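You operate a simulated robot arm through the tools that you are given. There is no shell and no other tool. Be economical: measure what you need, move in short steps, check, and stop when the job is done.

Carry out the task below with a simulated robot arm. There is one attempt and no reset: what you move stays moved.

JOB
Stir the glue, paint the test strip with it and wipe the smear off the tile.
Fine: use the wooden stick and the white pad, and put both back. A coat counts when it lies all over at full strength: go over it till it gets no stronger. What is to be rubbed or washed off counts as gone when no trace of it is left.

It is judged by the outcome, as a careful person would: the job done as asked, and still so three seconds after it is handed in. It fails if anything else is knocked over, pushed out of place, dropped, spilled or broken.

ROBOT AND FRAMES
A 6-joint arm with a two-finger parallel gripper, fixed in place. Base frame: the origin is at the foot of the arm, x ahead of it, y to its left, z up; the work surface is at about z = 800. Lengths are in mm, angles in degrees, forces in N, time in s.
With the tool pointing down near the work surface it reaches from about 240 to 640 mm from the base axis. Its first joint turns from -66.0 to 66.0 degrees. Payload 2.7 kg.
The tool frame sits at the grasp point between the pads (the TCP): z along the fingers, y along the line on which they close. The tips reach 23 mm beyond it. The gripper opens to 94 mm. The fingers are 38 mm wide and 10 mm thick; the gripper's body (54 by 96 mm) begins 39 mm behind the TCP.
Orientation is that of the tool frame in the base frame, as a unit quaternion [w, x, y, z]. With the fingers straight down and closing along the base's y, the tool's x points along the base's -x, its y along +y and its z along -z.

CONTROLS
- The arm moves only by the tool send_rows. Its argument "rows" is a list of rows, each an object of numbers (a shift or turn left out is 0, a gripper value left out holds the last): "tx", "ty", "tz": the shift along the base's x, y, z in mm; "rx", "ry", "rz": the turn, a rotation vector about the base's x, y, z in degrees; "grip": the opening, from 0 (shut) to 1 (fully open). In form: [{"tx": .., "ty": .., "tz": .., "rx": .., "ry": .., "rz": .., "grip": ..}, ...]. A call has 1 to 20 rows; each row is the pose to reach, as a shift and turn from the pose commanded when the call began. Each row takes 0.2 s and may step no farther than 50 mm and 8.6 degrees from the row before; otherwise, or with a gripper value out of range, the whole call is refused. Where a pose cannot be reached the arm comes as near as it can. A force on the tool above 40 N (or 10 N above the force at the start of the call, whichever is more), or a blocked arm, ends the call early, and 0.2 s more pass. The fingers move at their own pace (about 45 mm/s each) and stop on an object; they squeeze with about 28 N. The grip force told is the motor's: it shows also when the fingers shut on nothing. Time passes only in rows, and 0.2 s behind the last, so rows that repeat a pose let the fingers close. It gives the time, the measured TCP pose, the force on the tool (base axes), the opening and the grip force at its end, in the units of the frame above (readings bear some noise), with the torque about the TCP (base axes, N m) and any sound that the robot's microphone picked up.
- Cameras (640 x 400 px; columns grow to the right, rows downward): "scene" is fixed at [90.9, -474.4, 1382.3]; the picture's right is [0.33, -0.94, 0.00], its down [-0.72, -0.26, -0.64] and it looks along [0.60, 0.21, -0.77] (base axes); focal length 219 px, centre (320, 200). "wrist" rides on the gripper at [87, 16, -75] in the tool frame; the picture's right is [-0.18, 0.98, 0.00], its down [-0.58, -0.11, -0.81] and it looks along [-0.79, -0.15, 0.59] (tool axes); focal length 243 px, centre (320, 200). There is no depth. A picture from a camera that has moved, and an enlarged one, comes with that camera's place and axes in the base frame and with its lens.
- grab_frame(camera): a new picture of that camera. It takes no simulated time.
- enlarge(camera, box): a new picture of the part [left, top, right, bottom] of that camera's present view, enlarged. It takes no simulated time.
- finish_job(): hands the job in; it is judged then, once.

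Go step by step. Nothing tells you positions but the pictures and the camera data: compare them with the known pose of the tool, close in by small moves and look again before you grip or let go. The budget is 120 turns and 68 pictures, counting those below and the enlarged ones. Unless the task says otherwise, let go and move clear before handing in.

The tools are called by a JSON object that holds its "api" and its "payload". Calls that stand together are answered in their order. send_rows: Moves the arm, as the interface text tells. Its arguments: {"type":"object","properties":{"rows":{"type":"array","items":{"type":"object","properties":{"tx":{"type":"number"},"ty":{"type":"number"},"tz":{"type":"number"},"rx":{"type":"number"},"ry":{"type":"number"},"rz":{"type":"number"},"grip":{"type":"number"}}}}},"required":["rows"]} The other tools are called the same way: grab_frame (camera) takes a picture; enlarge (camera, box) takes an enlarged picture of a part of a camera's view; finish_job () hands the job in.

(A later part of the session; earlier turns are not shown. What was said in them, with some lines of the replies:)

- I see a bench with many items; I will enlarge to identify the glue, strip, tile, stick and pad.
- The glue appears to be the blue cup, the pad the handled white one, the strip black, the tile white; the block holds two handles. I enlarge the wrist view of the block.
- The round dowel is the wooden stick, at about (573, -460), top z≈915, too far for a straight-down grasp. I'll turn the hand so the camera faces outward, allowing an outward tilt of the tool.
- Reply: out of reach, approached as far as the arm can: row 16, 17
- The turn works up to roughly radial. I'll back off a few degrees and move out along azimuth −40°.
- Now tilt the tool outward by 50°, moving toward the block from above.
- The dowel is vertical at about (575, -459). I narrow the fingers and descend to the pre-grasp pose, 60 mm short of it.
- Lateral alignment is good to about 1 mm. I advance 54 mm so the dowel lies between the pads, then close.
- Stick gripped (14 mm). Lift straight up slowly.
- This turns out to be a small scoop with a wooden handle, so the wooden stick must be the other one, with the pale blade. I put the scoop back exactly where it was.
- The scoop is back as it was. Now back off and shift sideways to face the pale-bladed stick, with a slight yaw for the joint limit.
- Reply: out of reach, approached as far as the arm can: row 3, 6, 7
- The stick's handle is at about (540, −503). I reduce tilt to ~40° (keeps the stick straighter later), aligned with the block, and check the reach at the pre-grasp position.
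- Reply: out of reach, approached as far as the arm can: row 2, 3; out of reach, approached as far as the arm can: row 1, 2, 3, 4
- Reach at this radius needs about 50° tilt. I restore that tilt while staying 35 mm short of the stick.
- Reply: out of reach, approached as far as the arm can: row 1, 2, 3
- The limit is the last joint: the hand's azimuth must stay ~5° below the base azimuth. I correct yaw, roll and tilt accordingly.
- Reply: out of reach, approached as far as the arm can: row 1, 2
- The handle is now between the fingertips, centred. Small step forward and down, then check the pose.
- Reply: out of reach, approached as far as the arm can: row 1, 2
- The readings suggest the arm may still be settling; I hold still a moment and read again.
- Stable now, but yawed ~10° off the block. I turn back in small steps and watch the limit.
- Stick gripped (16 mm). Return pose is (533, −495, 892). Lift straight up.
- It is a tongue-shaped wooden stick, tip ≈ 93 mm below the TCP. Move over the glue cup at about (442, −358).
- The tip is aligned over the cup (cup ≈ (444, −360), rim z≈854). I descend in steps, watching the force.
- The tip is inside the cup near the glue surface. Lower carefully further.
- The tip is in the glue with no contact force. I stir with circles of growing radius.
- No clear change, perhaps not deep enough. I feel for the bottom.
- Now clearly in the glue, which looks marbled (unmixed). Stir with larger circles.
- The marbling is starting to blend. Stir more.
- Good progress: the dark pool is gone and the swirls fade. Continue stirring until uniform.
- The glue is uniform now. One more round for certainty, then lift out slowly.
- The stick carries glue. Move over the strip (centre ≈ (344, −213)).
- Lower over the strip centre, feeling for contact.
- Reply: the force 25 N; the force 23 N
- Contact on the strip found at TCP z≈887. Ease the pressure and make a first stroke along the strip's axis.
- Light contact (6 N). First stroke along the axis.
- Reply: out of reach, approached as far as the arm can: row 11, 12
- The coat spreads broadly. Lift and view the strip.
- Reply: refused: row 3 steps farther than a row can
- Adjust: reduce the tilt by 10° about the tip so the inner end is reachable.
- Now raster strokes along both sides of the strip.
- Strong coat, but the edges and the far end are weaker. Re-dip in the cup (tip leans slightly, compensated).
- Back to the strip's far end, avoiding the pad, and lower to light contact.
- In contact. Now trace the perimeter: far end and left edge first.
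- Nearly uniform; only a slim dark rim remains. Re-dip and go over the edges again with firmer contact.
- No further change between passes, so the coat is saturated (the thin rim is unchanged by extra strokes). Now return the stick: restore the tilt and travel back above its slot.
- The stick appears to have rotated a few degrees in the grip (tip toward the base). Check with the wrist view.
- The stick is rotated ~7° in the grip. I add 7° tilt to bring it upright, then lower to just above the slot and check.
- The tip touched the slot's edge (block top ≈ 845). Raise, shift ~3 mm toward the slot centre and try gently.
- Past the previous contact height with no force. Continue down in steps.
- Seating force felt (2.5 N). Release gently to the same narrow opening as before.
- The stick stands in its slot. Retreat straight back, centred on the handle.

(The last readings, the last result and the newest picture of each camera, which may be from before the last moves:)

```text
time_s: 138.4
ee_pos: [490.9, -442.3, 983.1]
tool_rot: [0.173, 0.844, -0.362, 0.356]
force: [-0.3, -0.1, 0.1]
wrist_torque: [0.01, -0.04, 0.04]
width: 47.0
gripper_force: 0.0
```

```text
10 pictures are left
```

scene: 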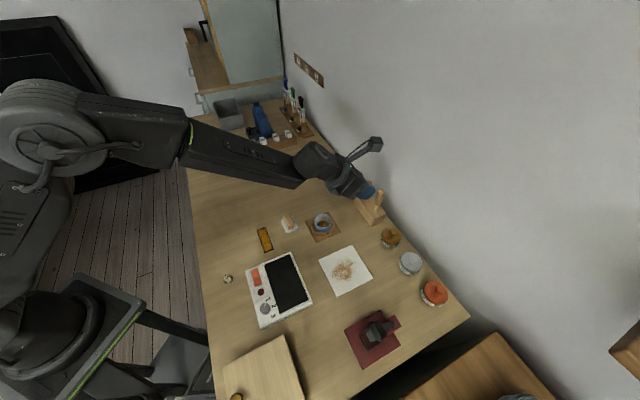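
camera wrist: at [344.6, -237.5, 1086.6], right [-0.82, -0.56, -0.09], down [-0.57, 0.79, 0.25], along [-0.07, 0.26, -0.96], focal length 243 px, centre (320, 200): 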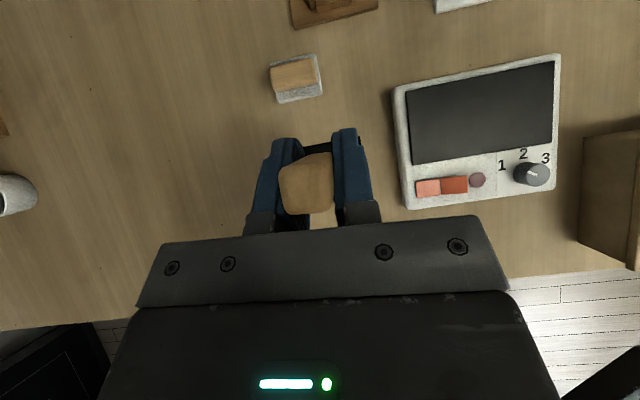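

Stick returned; everything else in place. Now straighten the tool to vertical and travel over the pad (≈ (419, −260)).

{"api": "send_rows", "payload": {"rows": [{"rx": 5.9, "ry": 5.1, "tz": 10, "tx": -5, "ty": 20}, {"rx": 11.8, "ry": 10.2, "tz": 20, "tx": -15, "ty": 45}, {"rx": 17.7, "ry": 15.3, "tz": 20, "tx": -30, "ty": 80}, {"rx": 23.5, "ry": 20.4, "tz": 20, "tx": -45, "ty": 115}, {"rx": 29.4, "ry": 25.5, "tz": 20, "tx": -58, "ty": 150}, {"rx": 35.2, "ry": 30.5, "tz": 20, "tx": -72, "ty": 182}, {"rx": 35.2, "ry": 30.5, "tz": 20, "tx": -72, "ty": 182}]}}

{"api": "send_rows", "payload": {"rows": [{"rz": -8.2}, {"rz": -16.4}, {"rz": -24.6}, {"rz": -32.8}, {"rz": -41}, {"rz": -49.2}, {"rz": -57.4}, {"rz": -65.6}, {"rz": -73.8}, {"rz": -82}, {"rz": -82}]}}

{"api": "grab_frame", "payload": {"camera": "wrist"}}

```text
time_s: 140.0
ee_pos: [418.4, -258.6, 1001.1]
tool_rot: [-0.001, 0.918, -0.397, 0.0]
force: [0.2, 0.6, -0.5]
wrist_torque: [-0.03, 0.0, -0.01]
width: 47.1
gripper_force: 0.0
out of reach, approached as far as the arm can: row 1
```

```text
time_s: 142.4
ee_pos: [414.2, -260.9, 1000.7]
tool_rot: [0.0, -0.432, 0.902, -0.001]
force: [0.2, 0.2, 0.8]
wrist_torque: [0.02, -0.06, -0.01]
width: 46.8
gripper_force: 0.0
```

```text
9 pictures are left
camera wrist: at [349.1, -318.2, 1075.3], right [-0.65, 0.76, 0.0], down [0.45, 0.39, 0.81], along [0.61, 0.52, -0.59], focal length 243 px, centre (320, 200)
```

wrist: 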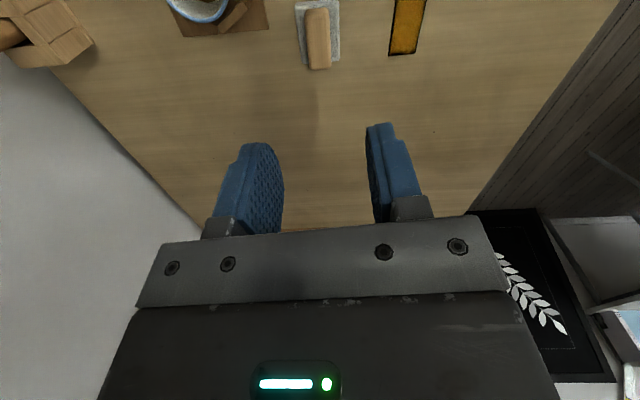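

The pad's handle is at about (418, −262), long axis at 45°. Align the yaw and descend above it.

{"api": "send_rows", "payload": {"rows": [{"tx": 1, "ty": -1.5, "tz": -40, "rz": -5.5}, {"tx": 1, "ty": -1.5, "tz": -85, "rz": -5.5}, {"tx": 1, "ty": -1.5, "tz": -120, "rz": -5.5}, {"tx": 1, "ty": -1.5, "tz": -130, "rz": -5.5}, {"tx": 1, "ty": -1.5, "tz": -130, "rz": -5.5}]}}

{"api": "enlarge", "payload": {"camera": "scene", "box": [258, 190, 318, 240]}}

```text
time_s: 143.6
ee_pos: [415.5, -259.4, 871.8]
tool_rot: [-0.001, -0.388, 0.922, -0.001]
force: [0.0, -0.2, 0.3]
wrist_torque: [0.02, -0.02, 0.02]
width: 46.9
gripper_force: 0.1
```

```text
8.00 times, centred on (288, 215) of scene
camera zoom: at [90.9, -474.4, 1382.3], right [0.33, -0.94, 0.0], down [-0.72, -0.26, -0.64], along [0.6, 0.21, -0.77], focal length 1752 px, centre (576, 80)
```

zoom: 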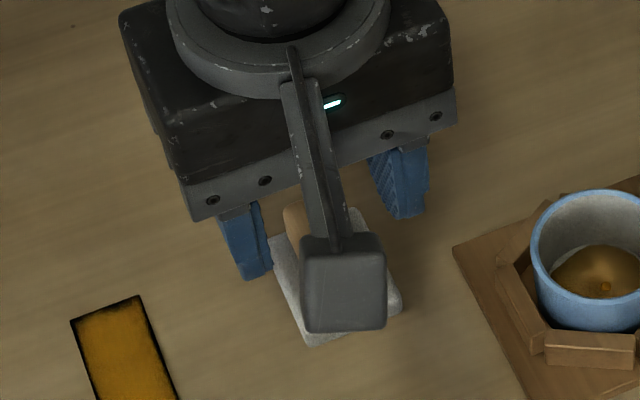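

Fingers straddle the handle. Descend to TCP z≈838 and close.

{"api": "send_rows", "payload": {"rows": [{"tx": 0.5, "ty": -1, "tz": -15}, {"tx": 0.5, "ty": -1, "tz": -28}, {"tx": 0.5, "ty": -1, "tz": -33}, {"tx": 0.5, "ty": -1, "tz": -33}, {"tx": 0.5, "ty": -1, "tz": -33, "grip": 0.3}, {"tx": 0.5, "ty": -1, "tz": -33, "grip": 0.1}, {"tx": 0.5, "ty": -1, "tz": -33, "grip": 0.0}, {"tx": 0.5, "ty": -1, "tz": -33, "grip": 0.0}]}}

```text
time_s: 145.4
ee_pos: [417.5, -263.0, 836.9]
tool_rot: [-0.001, -0.388, 0.922, -0.001]
force: [-0.4, 0.1, -1.0]
wrist_torque: [0.0, 0.02, -0.01]
width: 20.8
gripper_force: 28.2
```

Handle gripped (20.8 mm). Lift, then carry to over the tile centre.

{"api": "send_rows", "payload": {"rows": [{"tz": 10}, {"tz": 35}, {"tz": 70}, {"tx": -15, "ty": -40, "tz": 70}, {"tx": -30, "ty": -80, "tz": 70}, {"tx": -48, "ty": -120, "tz": 70}, {"tx": -66, "ty": -160, "tz": 70}, {"tx": -85, "ty": -200, "tz": 70}, {"tx": -85, "ty": -200, "tz": 40}, {"tx": -85, "ty": -200, "tz": 20}, {"tx": -85, "ty": -200, "tz": 20}]}}

{"api": "enlarge", "payload": {"camera": "scene", "box": [300, 220, 400, 310]}}

```text
time_s: 147.8
ee_pos: [333.4, -463.3, 858.8]
tool_rot: [-0.001, -0.389, 0.921, -0.002]
force: [-0.5, -0.1, 0.2]
wrist_torque: [-0.02, 0.0, 0.0]
width: 20.8
gripper_force: 27.4
```

```text
4.44 times, centred on (350, 265) of scene
camera zoom: at [90.9, -474.4, 1382.3], right [0.33, -0.94, 0.0], down [-0.72, -0.26, -0.64], along [0.6, 0.21, -0.77], focal length 974 px, centre (187, -89)
```

zoom: 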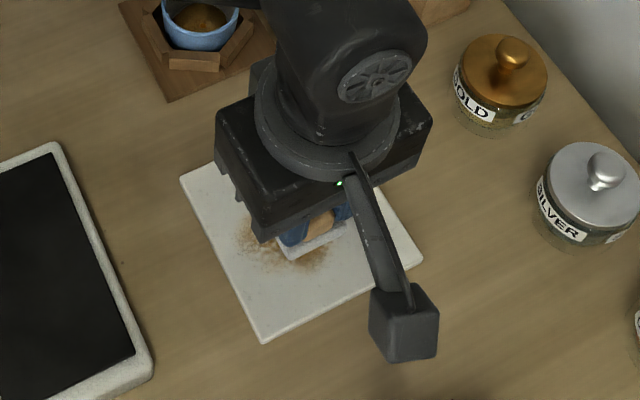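

The pad is over the smear. Lower to light contact.

{"api": "send_rows", "payload": {"rows": [{"tz": -6}, {"tz": -11}, {"tz": -11}]}}

{"api": "send_rows", "payload": {"rows": [{"tz": -2}, {"tz": -2}]}}

{"api": "send_rows", "payload": {"rows": [{"tz": -2}, {"tz": -2}]}}

```text
time_s: 148.6
ee_pos: [332.4, -462.5, 847.5]
tool_rot: [-0.001, -0.389, 0.921, -0.001]
force: [0.3, -0.5, 0.1]
wrist_torque: [-0.03, -0.01, 0.01]
width: 21.0
gripper_force: 27.9
```

```text
time_s: 149.2
ee_pos: [331.9, -462.9, 845.0]
tool_rot: [0.0, -0.388, 0.922, -0.002]
force: [-0.5, -0.2, 0.1]
wrist_torque: [-0.02, -0.03, 0.01]
width: 20.5
gripper_force: 27.7
```

```text
time_s: 149.8
ee_pos: [332.5, -463.5, 845.0]
tool_rot: [0.0, -0.388, 0.922, -0.001]
force: [-2.1, 7.6, 19.1]
wrist_torque: [0.37, -0.01, 0.05]
width: 21.0
gripper_force: 27.9
```

Contact on the tile. Ease off to light pressure and rub in a raster over the whole smear.

{"api": "send_rows", "payload": {"rows": [{"tx": 5, "ty": 5, "tz": 0.8}, {"tx": 19.8, "ty": 19.8, "tz": 0.8}, {"tx": 0, "ty": 0, "tz": 0.8}, {"tx": -19.8, "ty": -19.8, "tz": 0.8}, {"tx": -9.2, "ty": -30.4, "tz": 0.8}, {"tx": 10.6, "ty": -10.6, "tz": 0.8}, {"tx": 30.4, "ty": 9.2, "tz": 0.8}, {"tx": 41, "ty": -1.4, "tz": 0.8}, {"tx": 21.2, "ty": -21.2, "tz": 0.8}, {"tx": 1.4, "ty": -41, "tz": 0.8}, {"tx": -9.2, "ty": -30.4, "tz": 0.8}, {"tx": -19.8, "ty": -19.8, "tz": 0.8}, {"tx": -30.4, "ty": -9.2, "tz": 0.8}, {"tx": -10.6, "ty": 10.6, "tz": 0.8}, {"tx": 9.2, "ty": 30.4, "tz": 0.8}, {"tx": -1.4, "ty": 41, "tz": 0.8}, {"tx": -21.2, "ty": 21.2, "tz": 0.8}, {"tx": -41, "ty": 1.4, "tz": 0.8}, {"tx": -20.5, "ty": 0.7, "tz": 0.8}, {"tx": 0, "ty": 0, "tz": 0.8}]}}

```text
time_s: 154.0
ee_pos: [330.9, -462.8, 845.8]
tool_rot: [-0.001, -0.389, 0.921, 0.001]
force: [-0.6, -0.2, 2.0]
wrist_torque: [-0.04, -0.01, -0.02]
width: 20.7
gripper_force: 27.9
```

{"api": "send_rows", "payload": {"rows": [{"tx": 5, "ty": 5, "tz": -0.3}, {"tx": 19.8, "ty": 19.8, "tz": -0.3}, {"tx": 0, "ty": 0, "tz": -0.3}, {"tx": -19.8, "ty": -19.8, "tz": -0.3}, {"tx": -9.2, "ty": -30.4, "tz": -0.3}, {"tx": 10.6, "ty": -10.6, "tz": -0.3}, {"tx": 30.4, "ty": 9.2, "tz": -0.3}, {"tx": 41, "ty": -1.4, "tz": -0.3}, {"tx": 21.2, "ty": -21.2, "tz": -0.3}, {"tx": 1.4, "ty": -41, "tz": -0.3}, {"tx": -9.2, "ty": -30.4, "tz": -0.3}, {"tx": -19.8, "ty": -19.8, "tz": -0.3}, {"tx": -30.4, "ty": -9.2, "tz": -0.3}, {"tx": -10.6, "ty": 10.6, "tz": -0.3}, {"tx": 9.2, "ty": 30.4, "tz": -0.3}, {"tx": -1.4, "ty": 41, "tz": -0.3}, {"tx": -21.2, "ty": 21.2, "tz": -0.3}, {"tx": -41, "ty": 1.4, "tz": -0.3}, {"tx": -20.5, "ty": 0.7, "tz": -0.3}, {"tx": 0, "ty": 0, "tz": -0.3}]}}

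{"api": "send_rows", "payload": {"rows": [{"tz": 30}, {"tz": 60}, {"tx": 15, "ty": 40, "tz": 60}, {"tx": 30, "ty": 80, "tz": 60}, {"tx": 40, "ty": 110, "tz": 60}]}}

{"api": "enlarge", "payload": {"camera": "scene", "box": [300, 230, 390, 310]}}

```text
time_s: 158.2
ee_pos: [331.2, -464.9, 844.5]
tool_rot: [-0.001, -0.389, 0.921, -0.002]
force: [-9.5, -1.0, 20.7]
wrist_torque: [0.03, 0.21, 0.03]
width: 20.7
gripper_force: 28.4
```

```text
time_s: 159.4
ee_pos: [369.6, -351.6, 904.6]
tool_rot: [-0.001, -0.389, 0.921, -0.001]
force: [-0.2, 0.6, -0.9]
wrist_torque: [0.03, -0.03, 0.01]
width: 20.7
gripper_force: 28.0
```

```text
5.00 times, centred on (345, 270) of scene
camera zoom: at [90.9, -474.4, 1382.3], right [0.33, -0.94, 0.0], down [-0.72, -0.26, -0.64], along [0.6, 0.21, -0.77], focal length 1095 px, centre (195, -150)
```

zoom: 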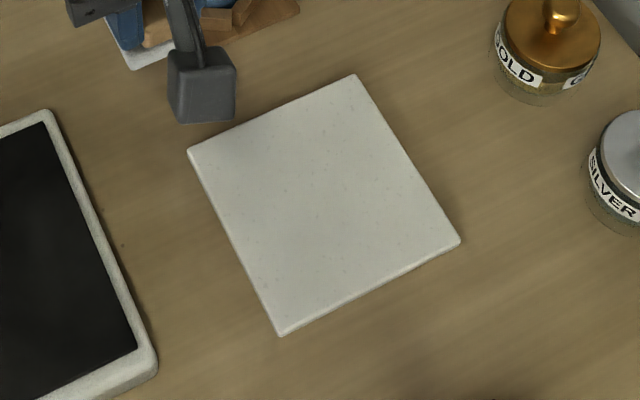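

The tile looks clean and unmoved. I take a closer look for leftover traces.

{"api": "enlarge", "payload": {"camera": "scene", "box": [325, 252, 368, 290]}}

```text
10.53 times, centred on (346, 271) of scene
camera zoom: at [90.9, -474.4, 1382.3], right [0.33, -0.94, 0.0], down [-0.72, -0.26, -0.64], along [0.6, 0.21, -0.77], focal length 2306 px, centre (41, -547)
```

zoom: 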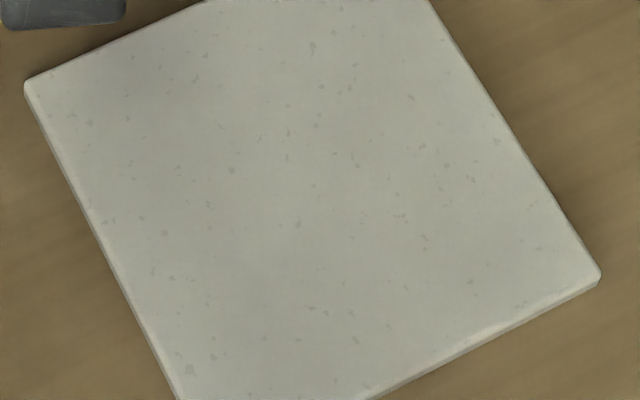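

Only the tile's own grey speckles remain. Return the pad to its exact original place.

{"api": "send_rows", "payload": {"rows": [{"tx": 15, "ty": 30}, {"tx": 30, "ty": 60}, {"tx": 45, "ty": 90}, {"tx": 45, "ty": 90, "tz": -30}, {"tx": 45, "ty": 90, "tz": -55}, {"tx": 45, "ty": 90, "tz": -63}, {"tx": 45, "ty": 90, "tz": -63}]}}

{"api": "send_rows", "payload": {"rows": [{"tz": -1.2}, {"tz": -2}, {"tz": -2}]}}

```text
time_s: 161.0
ee_pos: [416.6, -263.3, 838.1]
tool_rot: [0.0, -0.388, 0.922, -0.001]
force: [0.5, 0.4, 0.1]
wrist_torque: [-0.01, 0.02, -0.01]
width: 20.9
gripper_force: 28.5
```

```text
time_s: 161.8
ee_pos: [416.5, -263.1, 838.0]
tool_rot: [-0.001, -0.388, 0.922, -0.001]
force: [0.1, -0.2, -0.3]
wrist_torque: [-0.01, -0.01, 0.01]
width: 20.9
gripper_force: 27.8
```

{"api": "send_rows", "payload": {"rows": [{"tz": -1}, {"tz": -1}]}}

{"api": "send_rows", "payload": {"rows": [{"tz": -0.8}, {"tz": -0.8}]}}

```text
time_s: 162.4
ee_pos: [417.9, -263.7, 838.6]
tool_rot: [0.0, -0.388, 0.922, -0.001]
force: [-0.6, 0.5, -0.2]
wrist_torque: [0.02, -0.01, -0.03]
width: 20.6
gripper_force: 28.0
```

```text
time_s: 163.0
ee_pos: [417.3, -263.2, 838.2]
tool_rot: [0.0, -0.388, 0.921, -0.001]
force: [-3.3, 0.0, 9.8]
wrist_torque: [0.07, 0.18, 0.01]
width: 21.0
gripper_force: 27.9
```

Contact with the table. Open, rise and check.

{"api": "send_rows", "payload": {"rows": [{"tz": 0.4, "grip": 0.3}, {"tz": 0.4, "grip": 0.45}, {"tz": 0.4, "grip": 0.45}, {"tz": 0.4, "grip": 0.45}, {"tz": 20}, {"tz": 60}, {"tz": 100}, {"tz": 140}, {"tx": -30, "ty": 30, "tz": 160}, {"tx": -60, "ty": 60, "tz": 170}]}}

{"api": "grab_frame", "payload": {"camera": "scene"}}

{"api": "enlarge", "payload": {"camera": "scene", "box": [330, 160, 420, 230]}}

```text
time_s: 165.2
ee_pos: [359.9, -204.6, 1005.9]
tool_rot: [-0.001, -0.388, 0.922, -0.001]
force: [0.6, -0.6, 0.2]
wrist_torque: [0.0, 0.0, -0.01]
width: 42.2
gripper_force: 0.1
```

```text
4 pictures are left
```

scene: 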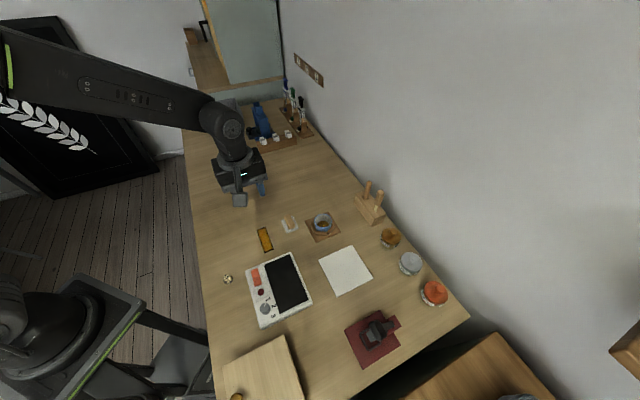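

```text
5.71 times, centred on (375, 195) of scene
camera zoom: at [90.9, -474.4, 1382.3], right [0.33, -0.94, 0.0], down [-0.72, -0.26, -0.64], along [0.6, 0.21, -0.77], focal length 1252 px, centre (6, 229)
```

zoom: 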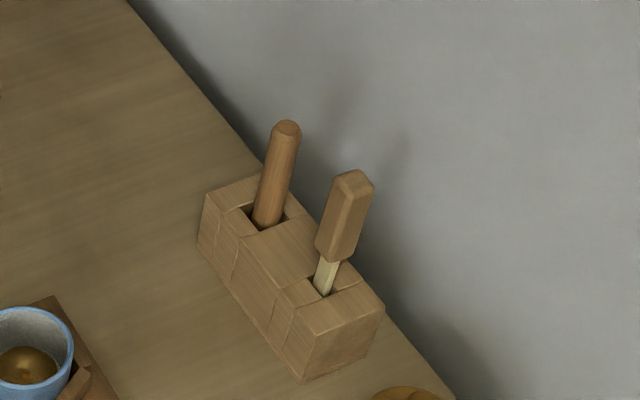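

Stick and scoop stand as before. One last close look at strip and pad.

{"api": "enlarge", "payload": {"camera": "scene", "box": [250, 210, 310, 255]}}

```text
8.89 times, centred on (280, 232) of scene
camera zoom: at [90.9, -474.4, 1382.3], right [0.33, -0.94, 0.0], down [-0.72, -0.26, -0.64], along [0.6, 0.21, -0.77], focal length 1947 px, centre (676, -89)
```

zoom: 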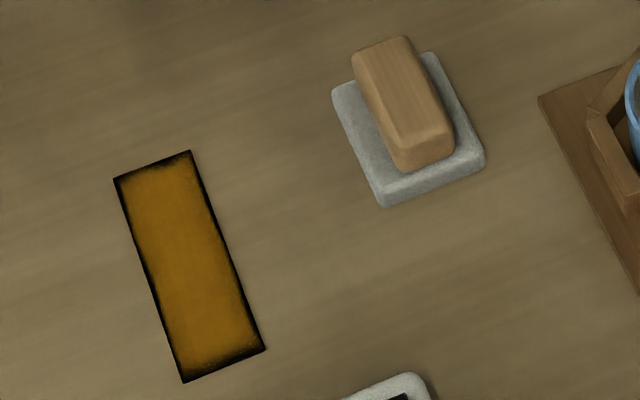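

The strip is coated evenly, the tile is clean, and the pad and stick are back in place with the arm clear. I'm handing in.

{"api": "finish_job", "payload": {}}

```text
The job is handed in.
```

I stirred the glue until it was uniform, coated the test strip, wiped the tile clean and put the stick and pad back. A dark rim about 2 mm wide is still visible around the strip's edge. An extra pass along the edges changed nothing, so I took it as how the strip looks rather than missed glue.

I first lifted the wrong tool from the block, a small scoop with a wooden handle, and returned it to its slot before taking the stick.
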